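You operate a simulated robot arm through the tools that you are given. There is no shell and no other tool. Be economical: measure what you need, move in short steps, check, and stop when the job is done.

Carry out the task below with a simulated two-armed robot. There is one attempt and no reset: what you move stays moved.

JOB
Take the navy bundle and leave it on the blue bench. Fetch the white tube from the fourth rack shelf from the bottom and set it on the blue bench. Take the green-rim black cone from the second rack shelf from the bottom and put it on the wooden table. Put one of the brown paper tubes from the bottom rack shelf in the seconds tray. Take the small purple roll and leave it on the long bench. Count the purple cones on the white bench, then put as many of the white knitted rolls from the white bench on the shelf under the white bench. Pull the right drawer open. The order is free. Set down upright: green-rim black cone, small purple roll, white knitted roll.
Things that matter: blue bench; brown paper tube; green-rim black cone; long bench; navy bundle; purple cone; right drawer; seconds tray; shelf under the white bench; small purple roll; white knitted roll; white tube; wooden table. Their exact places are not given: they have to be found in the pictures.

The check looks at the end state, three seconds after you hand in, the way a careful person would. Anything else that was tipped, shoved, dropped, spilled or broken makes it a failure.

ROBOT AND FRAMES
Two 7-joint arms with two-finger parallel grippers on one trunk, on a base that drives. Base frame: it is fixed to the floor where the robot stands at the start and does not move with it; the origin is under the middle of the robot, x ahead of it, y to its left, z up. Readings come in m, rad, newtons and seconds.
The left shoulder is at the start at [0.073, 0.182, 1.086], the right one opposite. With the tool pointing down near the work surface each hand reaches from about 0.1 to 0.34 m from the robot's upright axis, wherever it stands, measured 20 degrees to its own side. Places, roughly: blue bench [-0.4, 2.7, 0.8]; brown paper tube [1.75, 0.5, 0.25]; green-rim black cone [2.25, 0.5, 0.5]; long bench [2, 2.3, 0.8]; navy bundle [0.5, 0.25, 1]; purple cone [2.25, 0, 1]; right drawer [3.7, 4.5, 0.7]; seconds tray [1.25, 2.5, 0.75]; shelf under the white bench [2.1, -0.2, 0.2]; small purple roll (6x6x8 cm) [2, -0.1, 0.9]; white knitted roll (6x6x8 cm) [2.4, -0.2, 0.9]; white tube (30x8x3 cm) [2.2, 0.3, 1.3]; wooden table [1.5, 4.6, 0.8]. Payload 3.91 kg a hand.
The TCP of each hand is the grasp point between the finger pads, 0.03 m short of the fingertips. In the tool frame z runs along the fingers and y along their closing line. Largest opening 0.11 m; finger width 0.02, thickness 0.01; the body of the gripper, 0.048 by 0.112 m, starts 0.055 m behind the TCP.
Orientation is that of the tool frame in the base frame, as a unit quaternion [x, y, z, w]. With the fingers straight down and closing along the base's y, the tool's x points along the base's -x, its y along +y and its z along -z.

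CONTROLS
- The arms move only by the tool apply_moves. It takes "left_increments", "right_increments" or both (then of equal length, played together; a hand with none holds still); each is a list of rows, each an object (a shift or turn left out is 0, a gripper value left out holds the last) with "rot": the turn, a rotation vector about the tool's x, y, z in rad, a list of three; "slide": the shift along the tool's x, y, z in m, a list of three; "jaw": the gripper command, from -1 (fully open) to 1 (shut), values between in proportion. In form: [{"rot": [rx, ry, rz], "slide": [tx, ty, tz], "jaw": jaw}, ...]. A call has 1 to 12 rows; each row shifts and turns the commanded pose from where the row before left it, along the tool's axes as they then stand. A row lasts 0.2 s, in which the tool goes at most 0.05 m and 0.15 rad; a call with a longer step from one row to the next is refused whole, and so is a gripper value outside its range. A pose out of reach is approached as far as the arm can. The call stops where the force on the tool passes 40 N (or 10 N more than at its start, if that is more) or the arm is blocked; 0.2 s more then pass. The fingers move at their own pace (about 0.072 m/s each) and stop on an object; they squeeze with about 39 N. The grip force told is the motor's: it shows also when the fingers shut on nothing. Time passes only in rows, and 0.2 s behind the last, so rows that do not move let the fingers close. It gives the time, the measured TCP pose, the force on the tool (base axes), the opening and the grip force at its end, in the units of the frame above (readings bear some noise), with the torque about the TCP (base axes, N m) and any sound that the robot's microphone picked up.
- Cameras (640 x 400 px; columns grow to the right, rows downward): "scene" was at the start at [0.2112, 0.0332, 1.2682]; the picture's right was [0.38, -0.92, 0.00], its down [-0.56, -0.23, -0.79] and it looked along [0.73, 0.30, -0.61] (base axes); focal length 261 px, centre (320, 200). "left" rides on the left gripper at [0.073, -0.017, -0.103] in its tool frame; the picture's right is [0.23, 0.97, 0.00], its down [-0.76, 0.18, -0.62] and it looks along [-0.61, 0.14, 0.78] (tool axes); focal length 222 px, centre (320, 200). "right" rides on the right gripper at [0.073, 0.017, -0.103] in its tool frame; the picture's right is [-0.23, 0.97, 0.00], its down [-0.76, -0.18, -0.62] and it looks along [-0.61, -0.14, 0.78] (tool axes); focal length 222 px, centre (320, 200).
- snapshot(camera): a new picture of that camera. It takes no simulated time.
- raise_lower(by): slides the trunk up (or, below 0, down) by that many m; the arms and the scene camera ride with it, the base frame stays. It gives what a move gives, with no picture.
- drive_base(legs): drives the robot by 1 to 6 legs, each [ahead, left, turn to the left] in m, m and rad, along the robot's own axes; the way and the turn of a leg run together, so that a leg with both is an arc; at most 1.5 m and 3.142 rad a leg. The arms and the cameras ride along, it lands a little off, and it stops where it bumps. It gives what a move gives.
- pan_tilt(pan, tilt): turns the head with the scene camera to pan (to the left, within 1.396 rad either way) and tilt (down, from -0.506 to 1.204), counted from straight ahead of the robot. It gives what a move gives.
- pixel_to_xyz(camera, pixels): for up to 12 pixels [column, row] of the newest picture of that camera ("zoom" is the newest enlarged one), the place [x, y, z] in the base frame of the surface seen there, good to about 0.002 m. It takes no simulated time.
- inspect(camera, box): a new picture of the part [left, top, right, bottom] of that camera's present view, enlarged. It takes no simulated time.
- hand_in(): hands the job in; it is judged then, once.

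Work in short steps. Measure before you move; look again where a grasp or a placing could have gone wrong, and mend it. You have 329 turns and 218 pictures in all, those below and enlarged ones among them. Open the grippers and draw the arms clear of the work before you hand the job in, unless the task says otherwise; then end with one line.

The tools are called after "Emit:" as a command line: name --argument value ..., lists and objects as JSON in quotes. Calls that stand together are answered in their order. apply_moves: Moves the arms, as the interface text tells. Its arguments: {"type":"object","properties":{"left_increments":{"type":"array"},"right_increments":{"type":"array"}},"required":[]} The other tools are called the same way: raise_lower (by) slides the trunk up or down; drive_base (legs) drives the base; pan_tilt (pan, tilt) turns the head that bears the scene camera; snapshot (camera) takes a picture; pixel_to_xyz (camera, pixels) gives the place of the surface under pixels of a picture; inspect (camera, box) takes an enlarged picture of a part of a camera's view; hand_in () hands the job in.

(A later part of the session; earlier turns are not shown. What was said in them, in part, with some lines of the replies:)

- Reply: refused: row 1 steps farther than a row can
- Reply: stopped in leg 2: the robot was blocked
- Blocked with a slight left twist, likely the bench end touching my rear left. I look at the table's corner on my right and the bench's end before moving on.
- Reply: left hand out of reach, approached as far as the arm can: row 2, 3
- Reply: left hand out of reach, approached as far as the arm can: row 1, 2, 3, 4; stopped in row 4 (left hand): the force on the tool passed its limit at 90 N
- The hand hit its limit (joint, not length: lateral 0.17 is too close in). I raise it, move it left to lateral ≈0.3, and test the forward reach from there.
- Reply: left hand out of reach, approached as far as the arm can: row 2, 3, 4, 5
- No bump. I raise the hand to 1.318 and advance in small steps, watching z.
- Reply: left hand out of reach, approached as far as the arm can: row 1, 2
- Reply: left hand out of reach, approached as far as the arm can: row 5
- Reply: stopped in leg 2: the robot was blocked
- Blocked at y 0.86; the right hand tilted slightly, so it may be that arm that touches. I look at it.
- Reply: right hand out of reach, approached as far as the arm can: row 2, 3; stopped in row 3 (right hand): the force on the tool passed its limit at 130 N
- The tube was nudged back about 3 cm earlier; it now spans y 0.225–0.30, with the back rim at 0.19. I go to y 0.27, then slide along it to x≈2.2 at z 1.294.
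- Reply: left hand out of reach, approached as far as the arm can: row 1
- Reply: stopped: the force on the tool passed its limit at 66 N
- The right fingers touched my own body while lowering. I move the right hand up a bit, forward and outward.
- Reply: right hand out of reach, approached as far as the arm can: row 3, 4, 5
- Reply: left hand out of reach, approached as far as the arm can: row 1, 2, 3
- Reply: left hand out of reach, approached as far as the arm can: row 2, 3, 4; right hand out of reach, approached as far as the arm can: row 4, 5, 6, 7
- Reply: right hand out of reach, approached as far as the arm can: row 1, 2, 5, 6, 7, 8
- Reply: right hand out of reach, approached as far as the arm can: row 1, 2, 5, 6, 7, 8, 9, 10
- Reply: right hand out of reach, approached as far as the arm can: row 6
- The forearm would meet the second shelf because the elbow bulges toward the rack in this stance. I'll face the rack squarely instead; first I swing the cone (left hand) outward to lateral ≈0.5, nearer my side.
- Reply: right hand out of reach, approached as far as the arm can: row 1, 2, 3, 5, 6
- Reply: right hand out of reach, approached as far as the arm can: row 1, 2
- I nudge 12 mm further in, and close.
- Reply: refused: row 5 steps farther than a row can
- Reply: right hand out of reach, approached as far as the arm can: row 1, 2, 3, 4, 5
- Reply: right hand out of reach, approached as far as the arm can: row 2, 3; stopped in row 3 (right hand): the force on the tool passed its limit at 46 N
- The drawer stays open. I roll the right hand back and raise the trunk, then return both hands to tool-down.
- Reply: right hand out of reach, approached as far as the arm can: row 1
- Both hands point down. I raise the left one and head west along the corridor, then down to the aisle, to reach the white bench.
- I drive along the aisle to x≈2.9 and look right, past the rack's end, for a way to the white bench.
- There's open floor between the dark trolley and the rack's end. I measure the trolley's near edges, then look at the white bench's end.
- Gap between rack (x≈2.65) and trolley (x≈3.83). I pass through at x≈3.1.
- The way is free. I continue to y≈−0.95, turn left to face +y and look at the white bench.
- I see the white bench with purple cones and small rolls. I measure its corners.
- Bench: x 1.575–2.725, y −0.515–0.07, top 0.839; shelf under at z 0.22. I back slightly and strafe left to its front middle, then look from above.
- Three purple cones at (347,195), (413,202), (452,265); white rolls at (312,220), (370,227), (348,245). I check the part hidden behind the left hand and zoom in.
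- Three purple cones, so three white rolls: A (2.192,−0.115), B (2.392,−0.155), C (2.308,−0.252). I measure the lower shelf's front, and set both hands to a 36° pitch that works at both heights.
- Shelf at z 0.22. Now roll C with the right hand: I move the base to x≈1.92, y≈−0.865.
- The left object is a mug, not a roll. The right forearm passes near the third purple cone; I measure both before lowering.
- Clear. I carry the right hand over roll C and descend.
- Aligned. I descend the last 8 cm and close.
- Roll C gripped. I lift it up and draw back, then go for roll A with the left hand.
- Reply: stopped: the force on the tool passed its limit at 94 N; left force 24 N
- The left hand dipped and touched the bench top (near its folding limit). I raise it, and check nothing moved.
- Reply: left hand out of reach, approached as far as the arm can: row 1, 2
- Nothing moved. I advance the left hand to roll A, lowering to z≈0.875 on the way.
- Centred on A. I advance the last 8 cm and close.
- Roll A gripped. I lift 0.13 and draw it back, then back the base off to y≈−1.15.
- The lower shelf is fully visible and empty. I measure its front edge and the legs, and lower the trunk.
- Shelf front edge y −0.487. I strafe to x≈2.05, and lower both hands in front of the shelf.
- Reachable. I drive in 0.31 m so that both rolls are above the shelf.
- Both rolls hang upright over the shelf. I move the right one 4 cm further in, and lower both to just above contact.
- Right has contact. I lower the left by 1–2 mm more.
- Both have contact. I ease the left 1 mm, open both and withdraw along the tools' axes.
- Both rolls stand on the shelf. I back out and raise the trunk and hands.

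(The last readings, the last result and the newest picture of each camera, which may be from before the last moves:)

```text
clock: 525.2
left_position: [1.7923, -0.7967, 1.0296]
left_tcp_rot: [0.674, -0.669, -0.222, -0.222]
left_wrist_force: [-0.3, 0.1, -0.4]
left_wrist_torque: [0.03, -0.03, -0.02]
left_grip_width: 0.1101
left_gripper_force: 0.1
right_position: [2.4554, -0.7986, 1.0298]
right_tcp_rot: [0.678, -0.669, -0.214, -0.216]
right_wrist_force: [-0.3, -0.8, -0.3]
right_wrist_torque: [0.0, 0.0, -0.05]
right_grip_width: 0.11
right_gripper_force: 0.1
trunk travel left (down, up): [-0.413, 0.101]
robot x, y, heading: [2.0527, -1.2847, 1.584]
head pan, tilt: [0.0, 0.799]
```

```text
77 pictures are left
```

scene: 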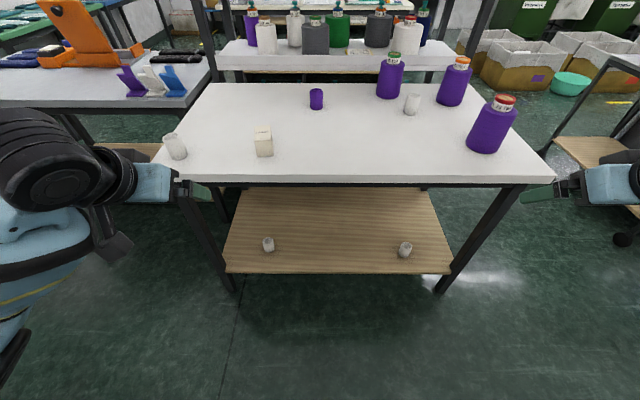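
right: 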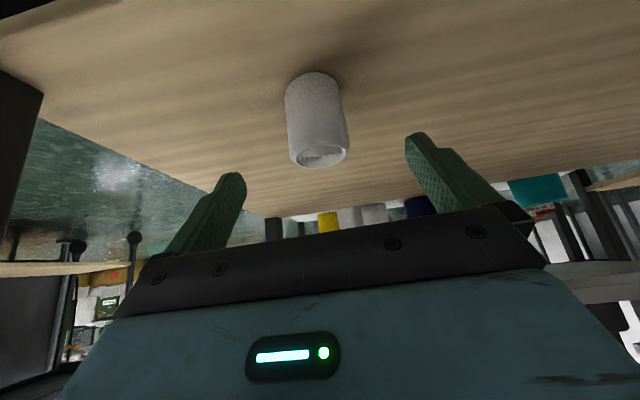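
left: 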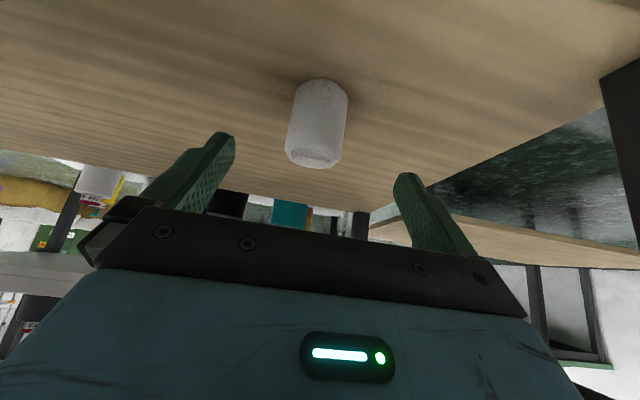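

Two rolls stand below. For roll B I use the left hand (its elbow stays clear of the cones): base to x≈2.65, y≈−0.835.

Emit:
drive_base --legs '[[0, -0.6, -0.008], [0.44, 0, 0]]'

Emit:
pan_tilt --pan 0.3 --tilt 0.65

Emit:
snapshot --camera "scene"

```text
clock: 533.2
left_position: [2.4231, -0.3524, 1.0304]
left_tcp_rot: [-0.664, 0.678, 0.219, 0.226]
left_wrist_force: [1.0, 0.0, -0.1]
left_wrist_torque: [0.01, 0.02, -0.03]
left_grip_width: 0.11
left_gripper_force: 0.1
right_position: [3.0867, -0.372, 1.0301]
right_tcp_rot: [-0.67, 0.678, 0.212, 0.218]
right_wrist_force: [0.3, -0.3, 0.0]
right_wrist_torque: [0.0, 0.0, 0.04]
right_grip_width: 0.11
right_gripper_force: 0.1
trunk travel left (down, up): [-0.413, 0.101]
robot x, y, heading: [2.6678, -0.8499, 1.551]
head pan, tilt: [0.0, 0.799]
```

```text
clock: 534.0
left_position: [2.4227, -0.3533, 1.03]
left_tcp_rot: [-0.664, 0.678, 0.219, 0.227]
left_wrist_force: [1.0, 0.4, 0.4]
left_wrist_torque: [0.01, -0.01, 0.01]
left_grip_width: 0.1101
left_gripper_force: 0.0
right_position: [3.0859, -0.3722, 1.0296]
right_tcp_rot: [-0.669, 0.678, 0.212, 0.218]
right_wrist_force: [0.4, -1.0, 0.0]
right_wrist_torque: [0.02, 0.0, 0.02]
right_grip_width: 0.11
right_gripper_force: 0.0
trunk travel left (down, up): [-0.413, 0.101]
robot x, y, heading: [2.6704, -0.8516, 1.551]
head pan, tilt: [0.3, 0.649]
```

```text
76 pictures are left
```

scene: 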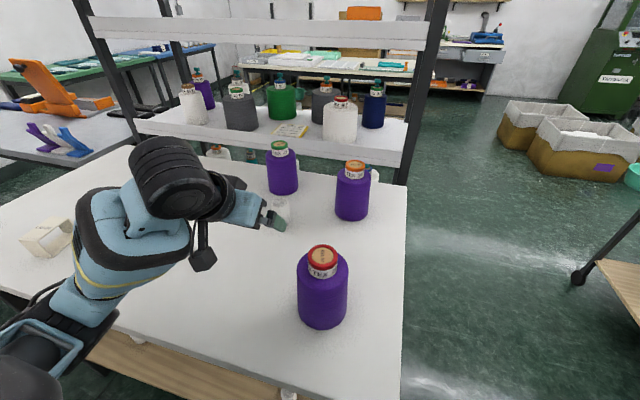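

I shift 3 cm left, go forward to y≈−0.26 and descend to z≈0.88 before the final approach.

Emit:
apply_moves --left_increments '[{"slide": [0, 0.032, 0]}, {"slide": [-0.0363, 0, 0.0266]}, {"slide": [-0.0363, 0, 0.0266]}, {"slide": [0.0221, 0, 0.0303]}, {"slide": [0.0221, 0, 0.0303]}, {"slide": [0.0221, 0, 0.0303]}, {"slide": [0.0215, 0, 0.0295]}, {}]'

Emit:
snapshot --camera "left"

Emit:
inspect --camera "scene" --box '[140, 120, 400, 300]'

```text
clock: 535.9
left_position: [2.3935, -0.2605, 0.8797]
left_tcp_rot: [-0.664, 0.678, 0.22, 0.226]
left_wrist_force: [0.5, 0.4, -0.7]
left_wrist_torque: [0.0, -0.01, 0.02]
left_grip_width: 0.1098
left_gripper_force: 0.2
right_position: [3.0856, -0.3733, 1.0307]
right_tcp_rot: [-0.669, 0.678, 0.212, 0.218]
right_wrist_force: [0.0, -0.6, 0.0]
right_wrist_torque: [-0.02, 0.0, 0.03]
right_grip_width: 0.1103
right_gripper_force: 0.0
trunk travel left (down, up): [-0.413, 0.101]
robot x, y, heading: [2.6677, -0.8509, 1.551]
head pan, tilt: [0.3, 0.649]
```

```text
75 pictures are left
```

left: 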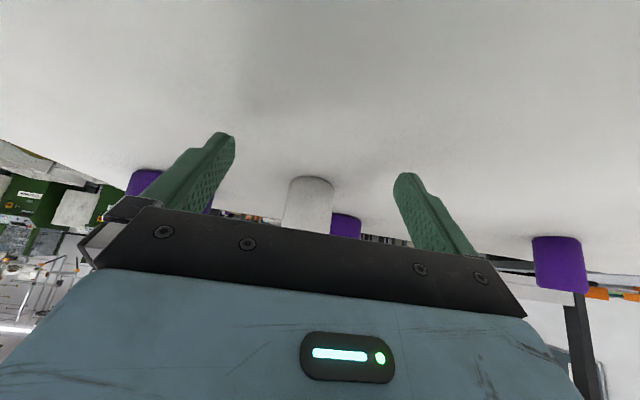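

```text
2.22 times, centred on (270, 210) of scene
```

zoom: 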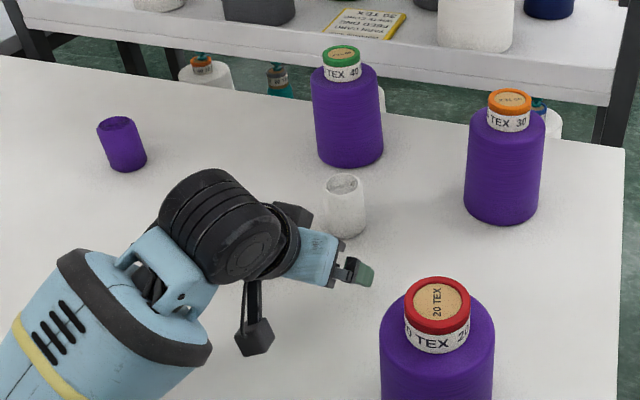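

Centred on B. I advance 10.5 cm and close.

Emit:
apply_moves --left_increments '[{"slide": [-0.0282, 0.001, 0.0207]}, {"slide": [-0.0282, 0.001, 0.0207]}, {"slide": [-0.0282, 0.001, 0.0207]}, {}, {"jaw": 1}, {"jaw": 1}, {"jaw": 1}, {"jaw": 1}]'

Emit:
snapshot --camera "left"

```text
clock: 537.6
left_position: [2.3944, -0.1562, 0.8815]
left_tcp_rot: [-0.664, 0.678, 0.218, 0.227]
left_wrist_force: [-0.2, 0.6, -0.2]
left_wrist_torque: [0.0, -0.02, 0.0]
left_grip_width: 0.0501
left_gripper_force: 38.9
right_position: [3.0864, -0.3733, 1.0293]
right_tcp_rot: [-0.67, 0.677, 0.213, 0.218]
right_wrist_force: [0.4, -0.1, -0.1]
right_wrist_torque: [0.0, -0.02, -0.02]
right_grip_width: 0.1099
right_gripper_force: 0.1
trunk travel left (down, up): [-0.413, 0.101]
robot x, y, heading: [2.6692, -0.8516, 1.553]
head pan, tilt: [0.3, 0.649]
```

```text
73 pictures are left
```

left: 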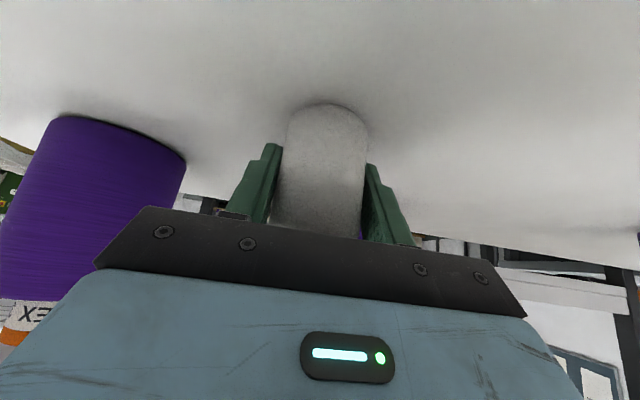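

Roll B gripped. I lift and draw it back, then move to x≈1.62 for the purple roll with the right hand.

Emit:
apply_moves --left_increments '[{"slide": [-0.0266, 0, -0.0363]}, {"slide": [-0.0266, 0, -0.0363]}, {"slide": [-0.0266, 0, -0.0363]}, {"slide": [-0.012, 0, -0.0161]}, {"slide": [0.0323, 0, -0.0236]}, {"slide": [0.0323, 0, -0.0236]}, {"slide": [0.0323, 0, -0.0236]}, {"slide": [0.0323, 0, -0.0236]}, {}]'

Emit:
drive_base --legs '[[-0.15, 0, 0.02], [0, 1.05, 0], [0.16, 0, 0]]'

Emit:
pan_tilt --pan -0.3 --tilt 0.65

Emit:
snapshot --camera "scene"

```text
clock: 539.6
left_position: [2.3885, -0.318, 1.0335]
left_tcp_rot: [-0.664, 0.679, 0.218, 0.226]
left_wrist_force: [0.0, 0.7, -0.8]
left_wrist_torque: [-0.01, 0.03, 0.03]
left_grip_width: 0.05
left_gripper_force: 38.9
right_position: [3.0857, -0.3713, 1.0293]
right_tcp_rot: [-0.67, 0.678, 0.212, 0.218]
right_wrist_force: [0.4, 0.3, 0.2]
right_wrist_torque: [0.01, -0.01, 0.02]
right_grip_width: 0.1099
right_gripper_force: 0.1
trunk travel left (down, up): [-0.413, 0.101]
robot x, y, heading: [2.666, -0.8506, 1.55]
head pan, tilt: [0.3, 0.649]
```

```text
clock: 551.5
left_position: [1.2886, -0.3074, 1.0329]
left_tcp_rot: [-0.671, 0.672, 0.221, 0.224]
left_wrist_force: [1.1, 0.6, 0.8]
left_wrist_torque: [-0.02, 0.0, -0.06]
left_grip_width: 0.0494
left_gripper_force: 39.0
right_position: [1.9865, -0.3478, 1.0301]
right_tcp_rot: [0.676, -0.671, -0.215, -0.216]
right_wrist_force: [-0.9, -0.3, -0.1]
right_wrist_torque: [-0.01, 0.0, -0.03]
right_grip_width: 0.1101
right_gripper_force: 0.0
trunk travel left (down, up): [-0.413, 0.101]
robot x, y, heading: [1.5773, -0.8331, 1.569]
head pan, tilt: [0.3, 0.649]
```

```text
clock: 552.5
left_position: [1.2889, -0.308, 1.0344]
left_tcp_rot: [-0.671, 0.672, 0.22, 0.224]
left_wrist_force: [0.5, -1.0, 0.0]
left_wrist_torque: [-0.02, -0.01, 0.0]
left_grip_width: 0.0492
left_gripper_force: 39.1
right_position: [1.9869, -0.35, 1.0299]
right_tcp_rot: [0.675, -0.672, -0.214, -0.217]
right_wrist_force: [-0.2, 0.4, -1.1]
right_wrist_torque: [0.01, -0.01, -0.02]
right_grip_width: 0.1097
right_gripper_force: 0.0
trunk travel left (down, up): [-0.413, 0.101]
robot x, y, heading: [1.5767, -0.8339, 1.568]
head pan, tilt: [-0.3, 0.649]
```

```text
72 pictures are left
```

scene: 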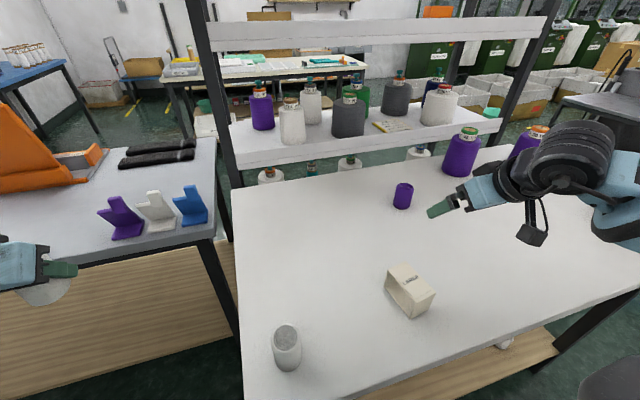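

I measure the purple roll's centre.

Emit:
pixel_to_xyz --camera "scene" --pixels '[[403, 186], [403, 200], [395, 198], [411, 198], [402, 207], [287, 335], [287, 360]]'

Emit:
apply_moves --right_increments '[{"slide": [0, -0.045, 0]}, {"slide": [-0.0363, -0.003, 0.0266]}, {"slide": [-0.0363, 0, 0.0266]}, {"slide": [0.0221, 0, 0.0303]}, {"slide": [0.0221, 0, 0.0303]}, {"slide": [0.0221, 0, 0.0303]}, {"slide": [0.0215, 0, 0.0295]}, {}]'

Emit:
snapshot --camera "right"

```text
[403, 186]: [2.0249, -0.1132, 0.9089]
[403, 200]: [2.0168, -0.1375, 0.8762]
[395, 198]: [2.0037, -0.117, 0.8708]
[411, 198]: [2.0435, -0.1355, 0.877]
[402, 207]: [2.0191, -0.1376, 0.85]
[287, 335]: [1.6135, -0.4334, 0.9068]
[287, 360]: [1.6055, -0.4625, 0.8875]
```

```text
clock: 554.3
left_position: [1.2873, -0.3067, 1.0342]
left_tcp_rot: [-0.671, 0.672, 0.22, 0.224]
left_wrist_force: [-0.4, 0.1, 0.1]
left_wrist_torque: [-0.05, 0.01, -0.01]
left_grip_width: 0.0492
left_gripper_force: 38.7
right_position: [2.0371, -0.2617, 0.8802]
right_tcp_rot: [0.676, -0.671, -0.214, -0.216]
right_wrist_force: [1.0, 0.8, 0.0]
right_wrist_torque: [0.01, 0.01, 0.0]
right_grip_width: 0.1099
right_gripper_force: 0.1
trunk travel left (down, up): [-0.413, 0.101]
robot x, y, heading: [1.5752, -0.8349, 1.565]
head pan, tilt: [-0.3, 0.649]
```

```text
71 pictures are left
```

right: 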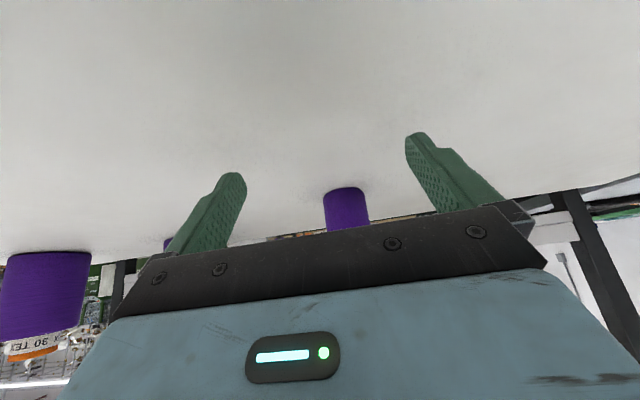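

The roll's centre is (2.03,−0.112). I advance 14.7 cm with a small left correction, and close.

Emit:
apply_moves --right_increments '[{"slide": [-0.0297, 0.002, 0.0217]}, {"slide": [-0.0297, 0.002, 0.0217]}, {"slide": [-0.0297, 0.002, 0.0217]}, {"slide": [-0.0297, 0.002, 0.0217]}, {}]'

Emit:
snapshot --camera "right"

```text
clock: 555.5
left_position: [1.2886, -0.3081, 1.034]
left_tcp_rot: [-0.671, 0.671, 0.222, 0.224]
left_wrist_force: [0.4, 0.1, 0.0]
left_wrist_torque: [-0.01, 0.0, 0.01]
left_grip_width: 0.0492
left_gripper_force: 38.9
right_position: [2.0301, -0.1128, 0.8793]
right_tcp_rot: [0.675, -0.672, -0.213, -0.217]
right_wrist_force: [0.8, 0.2, -0.9]
right_wrist_torque: [-0.02, -0.01, -0.01]
right_grip_width: 0.1099
right_gripper_force: 0.1
trunk travel left (down, up): [-0.413, 0.101]
robot x, y, heading: [1.5756, -0.8357, 1.568]
head pan, tilt: [-0.3, 0.649]
```

```text
70 pictures are left
```

right: 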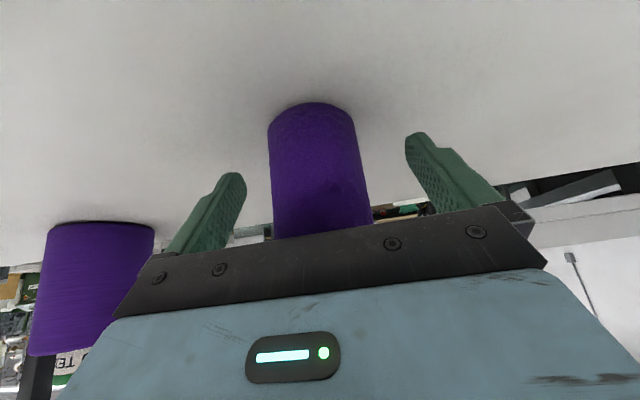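

Between the fingers. I close, lift and draw back.

Emit:
apply_moves --right_increments '[{"jaw": 1}, {"jaw": 1}, {"jaw": 1}, {"jaw": 1}, {"slide": [-0.0266, 0, -0.0363]}, {"slide": [-0.0266, 0, -0.0363]}, {"slide": [-0.0266, 0, -0.0363]}, {"slide": [0.0323, 0, -0.0236]}, {"slide": [0.0323, 0, -0.0236]}, {"slide": [0.0323, 0, -0.0236]}, {"slide": [0.0323, 0, -0.0236]}, {}]'

Emit:
snapshot --camera "right"

```text
clock: 558.1
left_position: [1.2877, -0.3071, 1.0328]
left_tcp_rot: [-0.671, 0.672, 0.22, 0.225]
left_wrist_force: [0.2, 0.2, -0.2]
left_wrist_torque: [0.0, -0.02, 0.0]
left_grip_width: 0.0492
left_gripper_force: 39.1
right_position: [2.0288, -0.2717, 1.014]
right_tcp_rot: [0.676, -0.671, -0.214, -0.216]
right_wrist_force: [0.5, 0.3, -0.1]
right_wrist_torque: [0.0, 0.04, -0.02]
right_grip_width: 0.0493
right_gripper_force: 38.9
trunk travel left (down, up): [-0.413, 0.101]
robot x, y, heading: [1.5779, -0.8302, 1.569]
head pan, tilt: [-0.3, 0.649]
```

```text
69 pictures are left
```

right: 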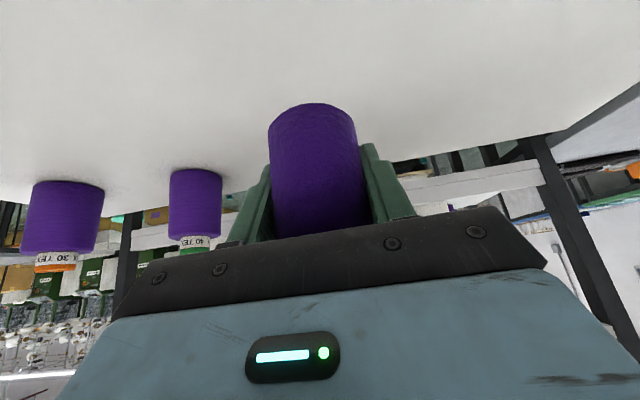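

Purple roll held. I back off, move to x≈2.44 and lower the trunk to put roll B on the lower shelf with the left hand.

Emit:
drive_base --legs '[[-0.42, 0, 0], [0, -0.86, 0]]'

Emit:
raise_lower --by -0.4

Emit:
apply_moves --left_increments '[{"slide": [0.0248, 0, 0.0339]}, {"slide": [0.0248, 0, 0.0339]}, {"slide": [0.0248, 0, 0.0339]}, {"slide": [0.0248, 0, 0.0339]}, {"slide": [0.0248, 0, 0.0339]}, {"slide": [0.0248, 0, 0.0339]}, {"slide": [0.0248, 0, 0.0339]}, {}]'

Emit:
pan_tilt --pan 0.2 --tilt 0.7

Emit:
snapshot --camera "scene"

```text
clock: 568.2
left_position: [2.1659, -0.7286, 1.0339]
left_tcp_rot: [-0.664, 0.678, 0.219, 0.227]
left_wrist_force: [-0.2, 0.3, 0.2]
left_wrist_torque: [0.01, -0.02, 0.0]
left_grip_width: 0.0491
left_gripper_force: 38.6
right_position: [2.9077, -0.7062, 1.0148]
right_tcp_rot: [-0.67, 0.677, 0.212, 0.218]
right_wrist_force: [-0.9, -0.7, 0.1]
right_wrist_torque: [0.0, -0.01, 0.02]
right_grip_width: 0.0495
right_gripper_force: 39.4
trunk travel left (down, up): [-0.413, 0.101]
robot x, y, heading: [2.4437, -1.2569, 1.552]
head pan, tilt: [-0.3, 0.649]
```

```text
clock: 572.1
left_position: [2.165, -0.7289, 0.6321]
left_tcp_rot: [-0.665, 0.678, 0.218, 0.226]
left_wrist_force: [-0.6, -0.6, 0.4]
left_wrist_torque: [0.0, -0.04, 0.0]
left_grip_width: 0.0495
left_gripper_force: 39.0
right_position: [2.9076, -0.7058, 0.6145]
right_tcp_rot: [-0.67, 0.677, 0.212, 0.219]
right_wrist_force: [0.5, 0.5, 0.0]
right_wrist_torque: [-0.02, 0.01, 0.0]
right_grip_width: 0.0492
right_gripper_force: 39.5
trunk travel left (down, up): [-0.013, 0.501]
robot x, y, heading: [2.4409, -1.261, 1.551]
head pan, tilt: [-0.3, 0.649]
```

```text
clock: 573.9
left_position: [2.168, -0.7259, 0.3362]
left_tcp_rot: [-0.665, 0.678, 0.219, 0.226]
left_wrist_force: [1.0, -0.5, -0.8]
left_wrist_torque: [0.0, 0.01, 0.01]
left_grip_width: 0.0491
left_gripper_force: 39.0
right_position: [2.9061, -0.7057, 0.6134]
right_tcp_rot: [-0.67, 0.677, 0.212, 0.219]
right_wrist_force: [-0.7, -0.3, -0.2]
right_wrist_torque: [0.0, -0.02, -0.02]
right_grip_width: 0.0492
right_gripper_force: 39.4
trunk travel left (down, up): [-0.013, 0.501]
robot x, y, heading: [2.4453, -1.2609, 1.55]
head pan, tilt: [-0.3, 0.649]
```

```text
clock: 574.8
left_position: [2.166, -0.7254, 0.3373]
left_tcp_rot: [-0.665, 0.678, 0.219, 0.226]
left_wrist_force: [-0.1, 0.1, 0.0]
left_wrist_torque: [0.01, 0.01, 0.0]
left_grip_width: 0.0493
left_gripper_force: 39.3
right_position: [2.9075, -0.7056, 0.6152]
right_tcp_rot: [-0.67, 0.677, 0.211, 0.218]
right_wrist_force: [-1.0, -0.6, -0.8]
right_wrist_torque: [0.03, -0.03, 0.04]
right_grip_width: 0.0491
right_gripper_force: 39.2
trunk travel left (down, up): [-0.013, 0.501]
robot x, y, heading: [2.445, -1.2593, 1.549]
head pan, tilt: [0.201, 0.7]
```

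```text
68 pictures are left
```

scene: 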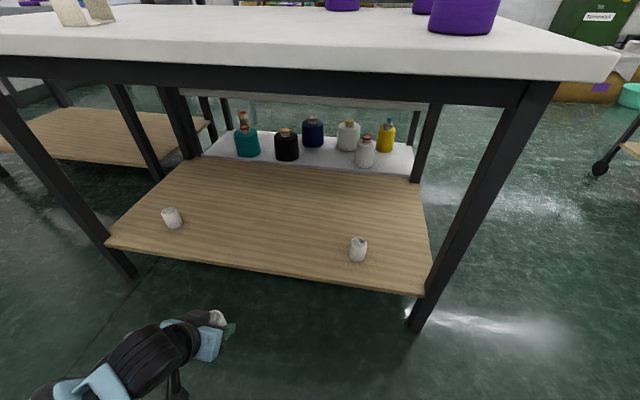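

I drive in 0.34 m straight; roll B then is above the shelf's middle.

Emit:
drive_base --legs '[[0.34, 0, 0.02]]'

Emit:
apply_moves --left_increments '[{"slide": [0.02, 0, 0.0274]}, {"slide": [0.0195, 0, 0.0266]}, {}]'

Emit:
snapshot --camera "left"

```text
clock: 577.0
left_position: [2.1656, -0.3914, 0.338]
left_tcp_rot: [-0.668, 0.674, 0.22, 0.226]
left_wrist_force: [0.4, -0.3, 0.2]
left_wrist_torque: [0.02, -0.02, -0.02]
left_grip_width: 0.0491
left_gripper_force: 38.5
right_position: [2.9056, -0.3606, 0.6142]
right_tcp_rot: [0.674, -0.673, -0.213, -0.218]
right_wrist_force: [-0.3, -0.6, 0.4]
right_wrist_torque: [-0.04, 0.01, -0.01]
right_grip_width: 0.0491
right_gripper_force: 39.3
trunk travel left (down, up): [-0.013, 0.501]
robot x, y, heading: [2.4524, -0.9199, 1.561]
head pan, tilt: [0.201, 0.7]
```

```text
clock: 577.8
left_position: [2.1634, -0.3878, 0.2676]
left_tcp_rot: [-0.669, 0.674, 0.221, 0.224]
left_wrist_force: [-0.1, -0.2, -0.7]
left_wrist_torque: [0.01, -0.01, -0.01]
left_grip_width: 0.0493
left_gripper_force: 38.6
right_position: [2.9044, -0.3606, 0.6143]
right_tcp_rot: [-0.673, 0.674, 0.212, 0.218]
right_wrist_force: [0.5, -0.4, 0.0]
right_wrist_torque: [0.02, 0.0, 0.02]
right_grip_width: 0.0491
right_gripper_force: 38.9
trunk travel left (down, up): [-0.013, 0.501]
robot x, y, heading: [2.4533, -0.9202, 1.563]
head pan, tilt: [0.201, 0.7]
```

```text
67 pictures are left
```

left: 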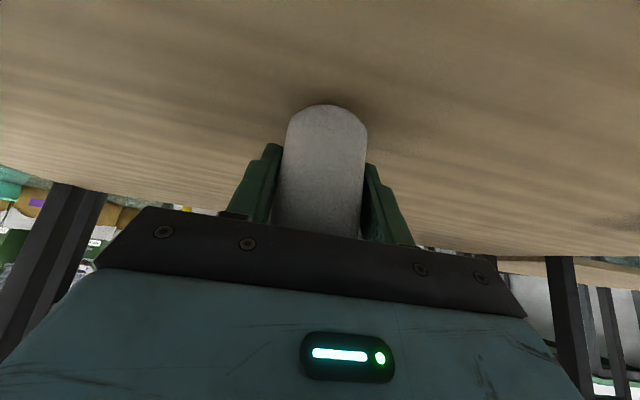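

Just above the shelf (contact expected near z 0.261). I lower in small steps.

Emit:
apply_moves --left_increments '[{"slide": [0.0018, 0, 0.0024]}, {"slide": [0.0012, 0, 0.0016]}, {"slide": [0.0009, 0, 0.0012]}, {}]'

```text
clock: 578.8
left_position: [2.1655, -0.3886, 0.2629]
left_tcp_rot: [-0.669, 0.674, 0.22, 0.225]
left_wrist_force: [0.0, 1.2, -0.6]
left_wrist_torque: [0.0, 0.0, 0.0]
left_grip_width: 0.0492
left_gripper_force: 38.9
right_position: [2.9052, -0.3614, 0.6145]
right_tcp_rot: [0.674, -0.673, -0.212, -0.217]
right_wrist_force: [0.4, -0.1, 0.3]
right_wrist_torque: [-0.01, -0.03, -0.01]
right_grip_width: 0.0493
right_gripper_force: 39.4
trunk travel left (down, up): [-0.013, 0.501]
robot x, y, heading: [2.4549, -0.9217, 1.567]
head pan, tilt: [0.201, 0.7]
```

Emit:
apply_moves --left_increments '[{"slide": [0.0009, 0, 0.0012]}, {"slide": [0.0009, 0, 0.0012]}, {}]'

```text
clock: 579.6
left_position: [2.1655, -0.389, 0.2598]
left_tcp_rot: [-0.668, 0.674, 0.22, 0.225]
left_wrist_force: [0.1, -0.1, 2.5]
left_wrist_torque: [-0.02, 0.08, 0.02]
left_grip_width: 0.0491
left_gripper_force: 39.0
right_position: [2.9056, -0.3601, 0.6143]
right_tcp_rot: [0.675, -0.673, -0.213, -0.217]
right_wrist_force: [-0.3, -0.6, -0.8]
right_wrist_torque: [-0.04, 0.04, -0.02]
right_grip_width: 0.0493
right_gripper_force: 39.1
trunk travel left (down, up): [-0.013, 0.501]
robot x, y, heading: [2.4453, -0.9216, 1.561]
head pan, tilt: [0.201, 0.7]
```

Contact. I open and withdraw, then back out and check.

Emit:
apply_moves --left_increments '[{"jaw": 0.3}, {"jaw": -0.3}, {"jaw": -1}, {"jaw": -1}, {"slide": [0, 0, -0.03]}, {"slide": [0, 0, -0.035]}, {"slide": [0, 0, -0.035]}, {}]'

Emit:
drive_base --legs '[[-0.36, 0, 0]]'

Emit:
snapshot --camera "scene"

```text
clock: 581.4
left_position: [2.1662, -0.4468, 0.3419]
left_tcp_rot: [-0.669, 0.673, 0.22, 0.225]
left_wrist_force: [-0.1, 0.9, -0.1]
left_wrist_torque: [-0.03, 0.0, -0.01]
left_grip_width: 0.1101
left_gripper_force: 0.0
right_position: [2.9048, -0.3616, 0.6127]
right_tcp_rot: [0.674, -0.673, -0.213, -0.217]
right_wrist_force: [-1.1, 0.1, -0.1]
right_wrist_torque: [0.02, 0.05, 0.0]
right_grip_width: 0.0494
right_gripper_force: 39.1
trunk travel left (down, up): [-0.013, 0.501]
robot x, y, heading: [2.4507, -0.9207, 1.562]
head pan, tilt: [0.201, 0.7]
```

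```text
clock: 583.7
left_position: [2.1685, -0.8002, 0.341]
left_tcp_rot: [-0.664, 0.678, 0.219, 0.226]
left_wrist_force: [0.8, -0.4, 0.0]
left_wrist_torque: [-0.02, 0.06, 0.01]
left_grip_width: 0.11
left_gripper_force: 0.1
right_position: [2.9071, -0.7265, 0.6135]
right_tcp_rot: [-0.67, 0.677, 0.212, 0.218]
right_wrist_force: [0.6, 0.1, 0.3]
right_wrist_torque: [-0.02, 0.03, -0.02]
right_grip_width: 0.0492
right_gripper_force: 39.0
trunk travel left (down, up): [-0.013, 0.501]
robot x, y, heading: [2.4443, -1.2791, 1.549]
head pan, tilt: [0.201, 0.7]
```

```text
66 pictures are left
```

scene: 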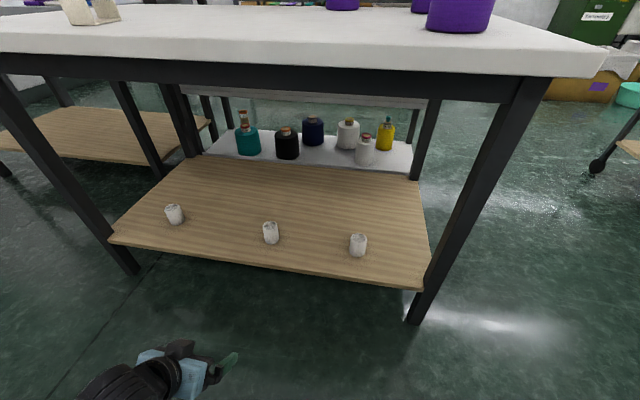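

Three knitted rolls stand on the lower shelf. Now the purple roll goes to the long bench: I raise everything and move out around the rack's end.

Emit:
raise_lower --by 0.4

Emit:
apply_moves --left_increments '[{"slide": [-0.0248, 0, -0.0339]}, {"slide": [-0.0248, 0, -0.0339]}, {"slide": [-0.0248, 0, -0.0339]}, {"slide": [-0.0248, 0, -0.0339]}, {"slide": [-0.0248, 0, -0.0339]}, {"slide": [-0.0248, 0, -0.0339]}, {"slide": [-0.0248, 0, -0.0339]}, {}]'

Emit:
drive_base --legs '[[0, -0.65, 0.02], [0.37, 0, 0], [0, 0, -1.57]]'

Emit:
pan_tilt --pan 0.2 --tilt 0.5

Emit:
snapshot --camera "scene"

```text
clock: 587.6
left_position: [2.1676, -0.8005, 0.7396]
left_tcp_rot: [-0.664, 0.679, 0.218, 0.226]
left_wrist_force: [0.1, 0.1, 0.4]
left_wrist_torque: [0.01, -0.01, 0.0]
left_grip_width: 0.1101
left_gripper_force: 0.0
right_position: [2.9077, -0.7267, 1.015]
right_tcp_rot: [-0.67, 0.678, 0.212, 0.218]
right_wrist_force: [-1.0, -0.3, 0.1]
right_wrist_torque: [0.01, 0.02, 0.01]
right_grip_width: 0.0493
right_gripper_force: 39.0
trunk travel left (down, up): [-0.413, 0.101]
robot x, y, heading: [2.4446, -1.2846, 1.547]
head pan, tilt: [0.201, 0.7]
```

```text
clock: 589.4
left_position: [2.1695, -0.8041, 1.035]
left_tcp_rot: [-0.665, 0.678, 0.219, 0.226]
left_wrist_force: [-0.5, -0.2, 1.1]
left_wrist_torque: [-0.04, -0.03, -0.02]
left_grip_width: 0.11
left_gripper_force: 0.1
right_position: [2.9079, -0.7262, 1.0142]
right_tcp_rot: [-0.669, 0.678, 0.212, 0.219]
right_wrist_force: [-0.5, -0.4, 0.3]
right_wrist_torque: [-0.02, 0.05, 0.02]
right_grip_width: 0.0492
right_gripper_force: 39.6
trunk travel left (down, up): [-0.413, 0.101]
robot x, y, heading: [2.445, -1.2797, 1.551]
head pan, tilt: [0.201, 0.7]
```

```text
clock: 601.4
left_position: [3.5788, -0.6574, 1.0352]
left_tcp_rot: [0.013, 0.949, -0.006, 0.315]
left_wrist_force: [0.1, 0.1, -0.5]
left_wrist_torque: [0.03, 0.0, -0.02]
left_grip_width: 0.1098
left_gripper_force: 0.1
right_position: [3.6508, -1.3962, 1.0157]
right_tcp_rot: [0.01, 0.953, -0.006, 0.304]
right_wrist_force: [-0.1, -0.6, -0.6]
right_wrist_torque: [0.01, 0.02, -0.01]
right_grip_width: 0.049
right_gripper_force: 38.8
trunk travel left (down, up): [-0.413, 0.101]
robot x, y, heading: [3.0965, -0.9253, -0.024]
head pan, tilt: [0.201, 0.7]
```

```text
clock: 602.1
left_position: [3.5778, -0.6578, 1.0357]
left_tcp_rot: [0.013, 0.949, -0.007, 0.315]
left_wrist_force: [-0.3, 0.2, 1.0]
left_wrist_torque: [0.01, -0.02, -0.04]
left_grip_width: 0.1098
left_gripper_force: 0.1
right_position: [3.6513, -1.3961, 1.0147]
right_tcp_rot: [0.009, 0.953, -0.005, 0.304]
right_wrist_force: [-0.5, -0.1, 0.3]
right_wrist_torque: [0.0, -0.02, -0.02]
right_grip_width: 0.0492
right_gripper_force: 38.3
trunk travel left (down, up): [-0.413, 0.101]
robot x, y, heading: [3.104, -0.9266, -0.027]
head pan, tilt: [0.201, 0.499]
```

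```text
65 pictures are left
```

scene: 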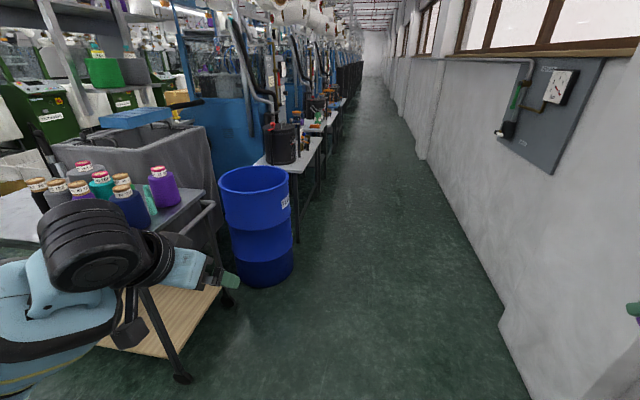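

The way along x≈3.08 is open (trolley edge at 3.83, hands reach 3.68). I strafe +y to the aisle in two legs.

Emit:
drive_base --legs '[[-0.02, 0, 0.026], [0, 1.1, 0], [0, 1.0, 0]]'

Emit:
pan_tilt --pan 1.2 --tilt 0.4

Emit:
snapshot --camera "scene"

```text
clock: 621.0
left_position: [3.5504, 1.4385, 1.0368]
left_tcp_rot: [-0.002, 0.949, -0.002, 0.315]
left_wrist_force: [-0.1, 0.2, -0.5]
left_wrist_torque: [0.02, 0.02, -0.02]
left_grip_width: 0.11
left_gripper_force: 0.0
right_position: [3.647, 0.7052, 1.014]
right_tcp_rot: [-0.006, 0.953, 0.0, 0.304]
right_wrist_force: [0.3, 0.2, -0.5]
right_wrist_torque: [0.0, 0.02, -0.01]
right_grip_width: 0.0492
right_gripper_force: 39.5
trunk travel left (down, up): [-0.413, 0.101]
robot x, y, heading: [3.0804, 1.1514, 0.004]
head pan, tilt: [0.201, 0.499]
```

```text
clock: 622.2
left_position: [3.5501, 1.4383, 1.0353]
left_tcp_rot: [-0.002, 0.949, -0.002, 0.315]
left_wrist_force: [0.6, -1.0, -0.3]
left_wrist_torque: [-0.02, 0.01, 0.01]
left_grip_width: 0.11
left_gripper_force: 0.0
right_position: [3.6473, 0.7031, 1.0144]
right_tcp_rot: [-0.007, 0.953, -0.001, 0.304]
right_wrist_force: [-0.7, -0.2, -0.5]
right_wrist_torque: [0.06, -0.04, 0.02]
right_grip_width: 0.0491
right_gripper_force: 38.8
trunk travel left (down, up): [-0.413, 0.101]
robot x, y, heading: [3.0798, 1.1505, 0.006]
head pan, tilt: [1.201, 0.4]
```

```text
64 pictures are left
```

scene: 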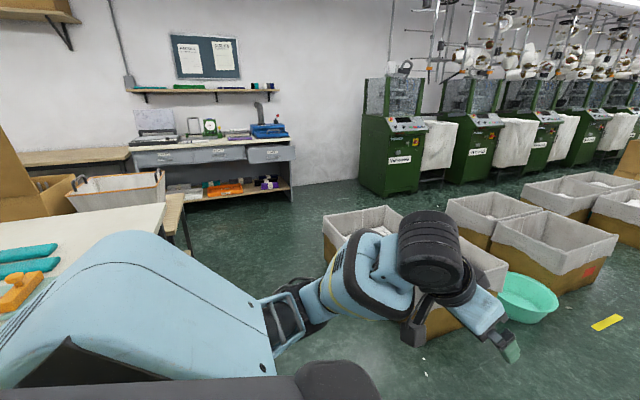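

I turn to face +y, strafe left along the aisle and look at the long bench.

Emit:
drive_base --legs '[[0, 0, 1.565], [0, 0.95, 0]]'

Emit:
pan_tilt --pan -0.2 --tilt 0.55

Emit:
snapshot --camera "scene"

Emit:
pixel_to_xyz --camera "scene" --pixels '[[320, 200], [320, 230], [250, 230], [400, 230], [380, 200], [200, 220], [300, 260], [440, 220], [350, 250]]'

```text
clock: 634.7
left_position: [1.8527, 1.596, 1.0366]
left_tcp_rot: [0.678, -0.664, -0.224, -0.222]
left_wrist_force: [0.2, -0.2, 0.4]
left_wrist_torque: [0.03, -0.03, 0.01]
left_grip_width: 0.1101
left_gripper_force: 0.1
right_position: [2.5846, 1.704, 1.0149]
right_tcp_rot: [0.684, -0.663, -0.217, -0.213]
right_wrist_force: [-0.1, -0.3, -1.1]
right_wrist_torque: [0.0, 0.01, -0.01]
right_grip_width: 0.0493
right_gripper_force: 39.7
trunk travel left (down, up): [-0.413, 0.101]
robot x, y, heading: [2.1473, 1.1323, 1.588]
head pan, tilt: [1.201, 0.4]
```

```text
clock: 636.2
left_position: [1.8523, 1.5959, 1.0364]
left_tcp_rot: [0.678, -0.664, -0.223, -0.222]
left_wrist_force: [0.6, -0.6, 0.0]
left_wrist_torque: [0.0, 0.02, 0.01]
left_grip_width: 0.1101
left_gripper_force: 0.0
right_position: [2.5866, 1.7046, 1.0149]
right_tcp_rot: [0.684, -0.663, -0.216, -0.214]
right_wrist_force: [-0.6, -0.2, -1.1]
right_wrist_torque: [-0.01, -0.02, -0.02]
right_grip_width: 0.0492
right_gripper_force: 39.5
trunk travel left (down, up): [-0.413, 0.101]
robot x, y, heading: [2.1506, 1.132, 1.591]
head pan, tilt: [-0.201, 0.55]
```

```text
63 pictures are left
```

scene: 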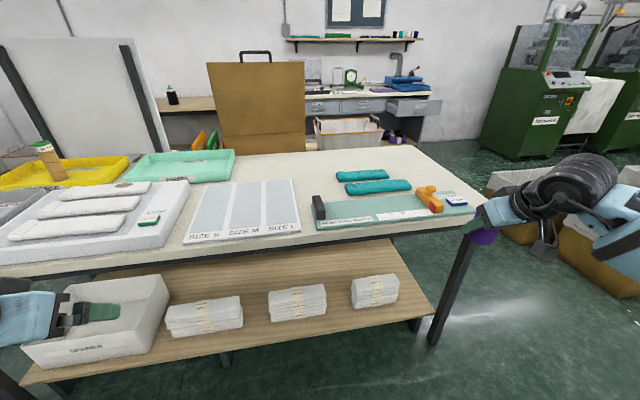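

```text
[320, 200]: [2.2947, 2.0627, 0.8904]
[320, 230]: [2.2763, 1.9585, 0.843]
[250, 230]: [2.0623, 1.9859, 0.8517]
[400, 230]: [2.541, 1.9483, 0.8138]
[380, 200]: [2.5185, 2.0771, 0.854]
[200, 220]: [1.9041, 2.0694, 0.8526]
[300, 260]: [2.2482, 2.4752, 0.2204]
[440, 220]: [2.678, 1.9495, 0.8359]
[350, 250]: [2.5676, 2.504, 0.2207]
```

Nice: the tray, cone and drawer are all fine in this view. I measure free spots on the bench.

Emit:
pixel_to_xyz --camera "scene" --pixels '[[275, 172], [300, 172], [320, 180], [310, 210], [430, 172], [425, 165], [450, 180], [410, 188], [345, 192], [300, 230], [298, 180], [467, 210]]'

Emit:
inspect --camera "scene" --box '[220, 130, 500, 250]'

```text
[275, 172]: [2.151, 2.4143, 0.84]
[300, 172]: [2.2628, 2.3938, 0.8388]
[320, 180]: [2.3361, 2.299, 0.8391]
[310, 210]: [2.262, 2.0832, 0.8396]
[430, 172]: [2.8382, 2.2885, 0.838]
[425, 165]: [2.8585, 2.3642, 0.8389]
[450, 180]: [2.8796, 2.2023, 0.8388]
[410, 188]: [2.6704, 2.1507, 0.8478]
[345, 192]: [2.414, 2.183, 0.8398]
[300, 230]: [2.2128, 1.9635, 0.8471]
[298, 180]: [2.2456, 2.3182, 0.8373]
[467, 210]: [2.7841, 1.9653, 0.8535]
```

```text
2.29 times, centred on (360, 190) of scene
```

zoom: 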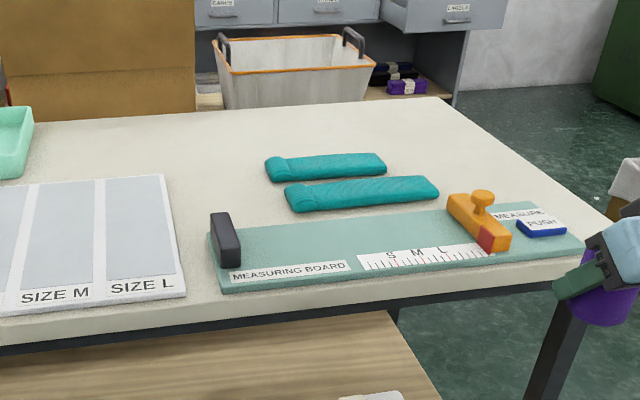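

Free spot: about (2.285, 2.34), between the size board and the teal items. I move so the purple roll comes in front of it.

Emit:
drive_base --legs '[[0, 0.29, -0.02], [0.48, 0, 0]]'

Emit:
pan_tilt --pan -0.5 --tilt 0.65

Emit:
snapshot --camera "scene"

```text
clock: 641.7
left_position: [1.5762, 2.0708, 1.0359]
left_tcp_rot: [-0.669, 0.673, 0.22, 0.225]
left_wrist_force: [-0.2, 0.5, 0.5]
left_wrist_torque: [-0.02, 0.0, 0.05]
left_grip_width: 0.1098
left_gripper_force: 0.1
right_position: [2.3131, 2.1598, 1.0155]
right_tcp_rot: [0.674, -0.673, -0.213, -0.217]
right_wrist_force: [-0.1, 1.3, -0.1]
right_wrist_torque: [-0.01, 0.01, 0.01]
right_grip_width: 0.0489
right_gripper_force: 38.4
trunk travel left (down, up): [-0.413, 0.101]
robot x, y, heading: [1.8615, 1.5988, 1.561]
head pan, tilt: [-0.201, 0.55]
```

```text
clock: 642.5
left_position: [1.5766, 2.0697, 1.0348]
left_tcp_rot: [-0.67, 0.673, 0.22, 0.224]
left_wrist_force: [-0.2, -0.2, 0.5]
left_wrist_torque: [0.0, 0.0, 0.0]
left_grip_width: 0.1101
left_gripper_force: 0.1
right_position: [2.3122, 2.1594, 1.0148]
right_tcp_rot: [0.674, -0.673, -0.212, -0.217]
right_wrist_force: [-0.5, -0.1, -0.5]
right_wrist_torque: [0.01, -0.03, -0.01]
right_grip_width: 0.0491
right_gripper_force: 39.6
trunk travel left (down, up): [-0.413, 0.101]
robot x, y, heading: [1.8594, 1.597, 1.564]
head pan, tilt: [-0.499, 0.649]
```

```text
61 pictures are left
```

scene: 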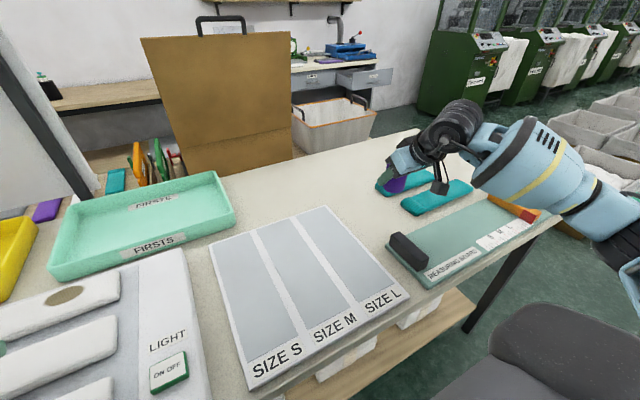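

Emit:
pixel_to_xyz --camera "scene" --pixels '[[328, 207], [350, 195], [345, 180], [376, 187], [402, 205], [408, 293], [390, 240], [360, 215], [320, 185]]'

```text
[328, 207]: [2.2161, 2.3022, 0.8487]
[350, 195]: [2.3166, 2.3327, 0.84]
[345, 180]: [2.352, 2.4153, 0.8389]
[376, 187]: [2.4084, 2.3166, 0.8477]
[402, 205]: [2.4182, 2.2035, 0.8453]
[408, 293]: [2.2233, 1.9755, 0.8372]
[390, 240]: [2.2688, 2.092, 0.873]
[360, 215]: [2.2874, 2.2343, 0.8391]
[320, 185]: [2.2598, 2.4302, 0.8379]
```

The gap runs x 2.22–2.41; the hand at x 2.312 is centred. I go forward 0.17 and lower to just above contact.

Emit:
apply_moves --right_increments '[{"slide": [-0.0343, 0, 0.0251]}, {"slide": [-0.0343, 0, 0.0251]}, {"slide": [-0.0343, 0, 0.0251]}, {"slide": [-0.0343, 0, 0.0251]}, {"slide": [0.0248, 0, 0.0339]}, {"slide": [0.0248, 0, 0.0339]}, {"slide": [0.0248, 0, 0.0339]}, {}]'

Emit:
snapshot --camera "right"

Emit:
inspect --camera "scene" --box '[260, 100, 500, 260]'

```text
clock: 644.3
left_position: [1.5771, 2.071, 1.0359]
left_tcp_rot: [-0.669, 0.673, 0.221, 0.225]
left_wrist_force: [0.1, -0.4, -0.2]
left_wrist_torque: [0.01, 0.01, -0.01]
left_grip_width: 0.1099
left_gripper_force: 0.0
right_position: [2.3106, 2.3288, 0.8871]
right_tcp_rot: [0.674, -0.673, -0.213, -0.217]
right_wrist_force: [0.7, 0.1, -0.3]
right_wrist_torque: [-0.04, 0.02, 0.0]
right_grip_width: 0.0494
right_gripper_force: 38.7
trunk travel left (down, up): [-0.413, 0.101]
robot x, y, heading: [1.8562, 1.599, 1.567]
head pan, tilt: [-0.499, 0.649]
```

```text
60 pictures are left
```

right: 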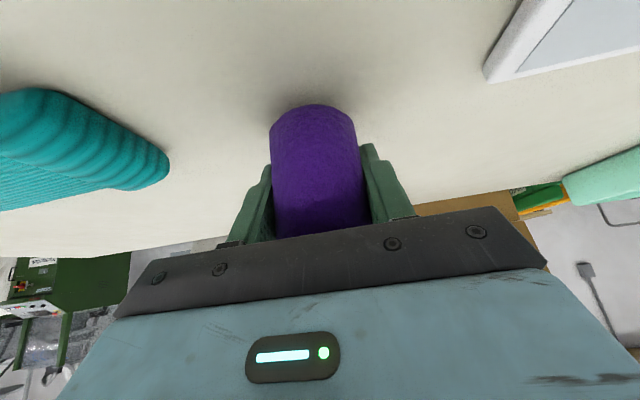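

```text
2.50 times, centred on (380, 180) of scene
```

zoom: 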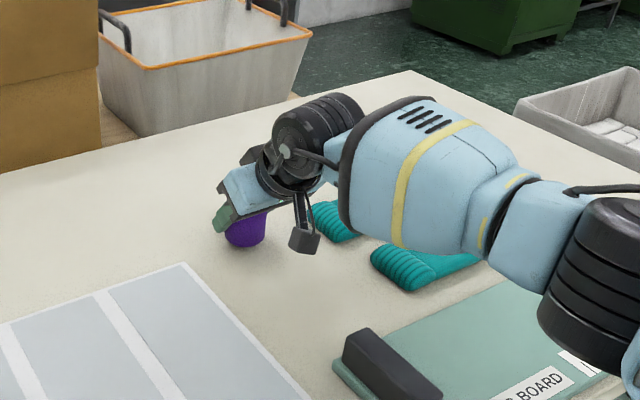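

Emit:
apply_moves --right_increments '[{"slide": [0.003, 0, 0.004]}, {"slide": [0.0012, 0, 0.0016]}, {}]'

```text
clock: 645.1
left_position: [1.5763, 2.0712, 1.0355]
left_tcp_rot: [-0.669, 0.673, 0.221, 0.225]
left_wrist_force: [0.0, -0.2, 0.3]
left_wrist_torque: [-0.01, 0.0, 0.0]
left_grip_width: 0.1102
left_gripper_force: 0.0
right_position: [2.3125, 2.3282, 0.88]
right_tcp_rot: [0.674, -0.673, -0.213, -0.217]
right_wrist_force: [1.3, 0.7, -0.1]
right_wrist_torque: [0.02, 0.01, -0.03]
right_grip_width: 0.0495
right_gripper_force: 38.9
trunk travel left (down, up): [-0.413, 0.101]
robot x, y, heading: [1.8582, 1.6029, 1.562]
head pan, tilt: [-0.499, 0.649]
```

Emit:
apply_moves --right_increments '[{"slide": [0.0009, 0, 0.0012]}, {"slide": [0.0009, 0, 0.0012]}, {}]'

```text
clock: 645.9
left_position: [1.5757, 2.0692, 1.0357]
left_tcp_rot: [-0.669, 0.673, 0.221, 0.224]
left_wrist_force: [-0.5, 0.2, 0.8]
left_wrist_torque: [0.02, 0.04, 0.0]
left_grip_width: 0.1098
left_gripper_force: 0.1
right_position: [2.3116, 2.3279, 0.8784]
right_tcp_rot: [0.674, -0.673, -0.215, -0.218]
right_wrist_force: [-1.5, -1.2, 7.5]
right_wrist_torque: [-0.08, 0.15, -0.03]
right_grip_width: 0.0494
right_gripper_force: 38.5
trunk travel left (down, up): [-0.413, 0.101]
robot x, y, heading: [1.8554, 1.5987, 1.563]
head pan, tilt: [-0.499, 0.649]
```

Contact. I open, withdraw along the tool axis and rise.

Emit:
apply_moves --right_increments '[{"jaw": 0.3}, {"jaw": -0.3}, {"jaw": -1}, {"jaw": -1}, {"slide": [0, 0, -0.03]}, {"slide": [0, 0, -0.04]}, {"slide": [0, 0, -0.045]}, {"slide": [0, 0, -0.045]}, {"slide": [0, 0, -0.045]}, {}]'

Emit:
snapshot --camera "scene"

```text
clock: 648.1
left_position: [1.5768, 2.0705, 1.0346]
left_tcp_rot: [-0.669, 0.674, 0.22, 0.225]
left_wrist_force: [-0.4, 0.4, 0.3]
left_wrist_torque: [-0.04, -0.01, -0.04]
left_grip_width: 0.11
left_gripper_force: 0.1
right_position: [2.3121, 2.2109, 1.0434]
right_tcp_rot: [0.674, -0.674, -0.212, -0.217]
right_wrist_force: [0.1, 0.4, -0.7]
right_wrist_torque: [0.03, 0.0, -0.01]
right_grip_width: 0.1098
right_gripper_force: 0.0
trunk travel left (down, up): [-0.413, 0.101]
robot x, y, heading: [1.859, 1.6013, 1.564]
head pan, tilt: [-0.499, 0.649]
```

```text
58 pictures are left
```

scene: 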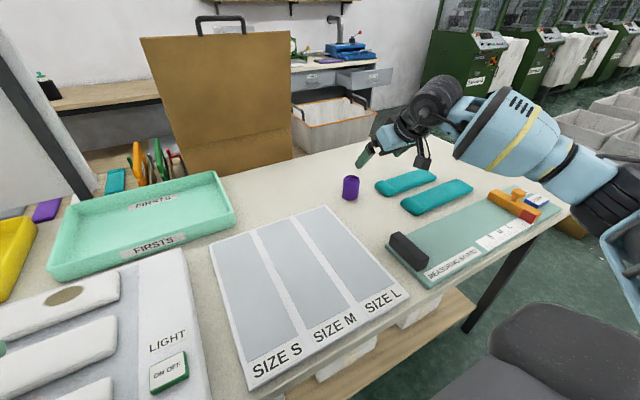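

The purple roll stands upright on the long bench. I back the arms clear and take a last look.

Emit:
drive_base --legs '[[-0.35, 0, 0]]'

Emit:
pan_tilt --pan 0.0 --tilt 0.4

Emit:
snapshot --camera "scene"

Emit:
pan_tilt --pan 1.2 --tilt 0.3

Emit:
inspect --camera "scene" --box '[160, 100, 480, 300]'

```text
clock: 650.4
left_position: [1.575, 1.7133, 1.0355]
left_tcp_rot: [-0.668, 0.673, 0.221, 0.226]
left_wrist_force: [1.1, -0.5, -0.2]
left_wrist_torque: [0.0, 0.02, -0.02]
left_grip_width: 0.11
left_gripper_force: 0.2
right_position: [2.3114, 1.8495, 1.0441]
right_tcp_rot: [-0.673, 0.674, 0.213, 0.218]
right_wrist_force: [-0.3, 0.3, -0.1]
right_wrist_torque: [0.0, -0.01, 0.0]
right_grip_width: 0.1102
right_gripper_force: 0.1
trunk travel left (down, up): [-0.413, 0.101]
robot x, y, heading: [1.8554, 1.2388, 1.557]
head pan, tilt: [-0.499, 0.649]
```

```text
clock: 651.4
left_position: [1.5745, 1.712, 1.0344]
left_tcp_rot: [-0.668, 0.674, 0.22, 0.225]
left_wrist_force: [-0.5, 0.4, -0.1]
left_wrist_torque: [-0.01, -0.01, -0.01]
left_grip_width: 0.1099
left_gripper_force: 0.1
right_position: [2.3116, 1.8492, 1.0434]
right_tcp_rot: [-0.673, 0.675, 0.212, 0.217]
right_wrist_force: [0.0, 0.2, -0.9]
right_wrist_torque: [-0.02, 0.01, 0.02]
right_grip_width: 0.11
right_gripper_force: 0.1
trunk travel left (down, up): [-0.413, 0.101]
robot x, y, heading: [1.8599, 1.2399, 1.561]
head pan, tilt: [0.0, 0.4]
```

```text
57 pictures are left
```

scene: 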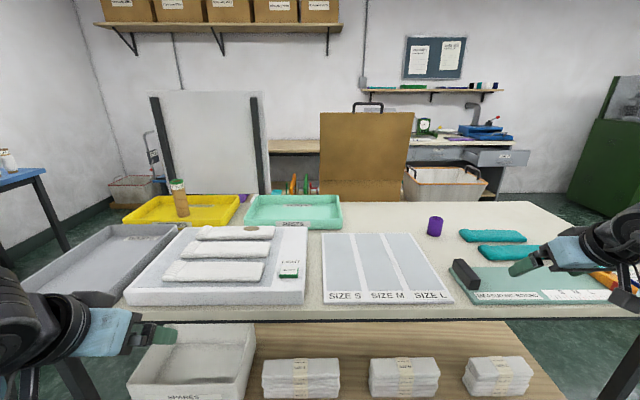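

```text
clock: 652.8
left_position: [1.5745, 1.7133, 1.0345]
left_tcp_rot: [-0.668, 0.674, 0.22, 0.225]
left_wrist_force: [0.5, 0.7, 0.5]
left_wrist_torque: [-0.01, 0.02, 0.04]
left_grip_width: 0.1101
left_gripper_force: 0.1
right_position: [2.3116, 1.8504, 1.0428]
right_tcp_rot: [-0.672, 0.675, 0.212, 0.218]
right_wrist_force: [-0.3, 0.1, 0.1]
right_wrist_torque: [0.01, 0.0, -0.02]
right_grip_width: 0.1101
right_gripper_force: 0.1
trunk travel left (down, up): [-0.413, 0.101]
robot x, y, heading: [1.85, 1.242, 1.559]
head pan, tilt: [1.201, 0.3]
```

```text
2.00 times, centred on (320, 200) of scene
```

zoom: 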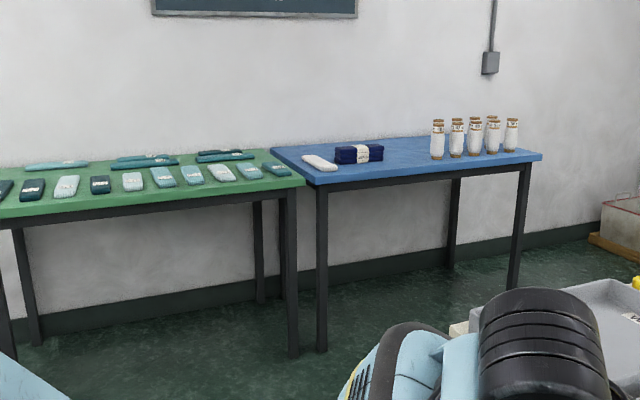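

Everything is in place: bundle and tube on the blue bench, brown tube in the seconds tray, purple roll upright, drawer open. The grippers are open and clear, so I hand in.

Emit:
hand_in

```text
The job is handed in.
```

I handed the job in with every item placed where you asked. I counted three purple cones on the white bench and stood three white knitted rolls upright on the shelf under it.
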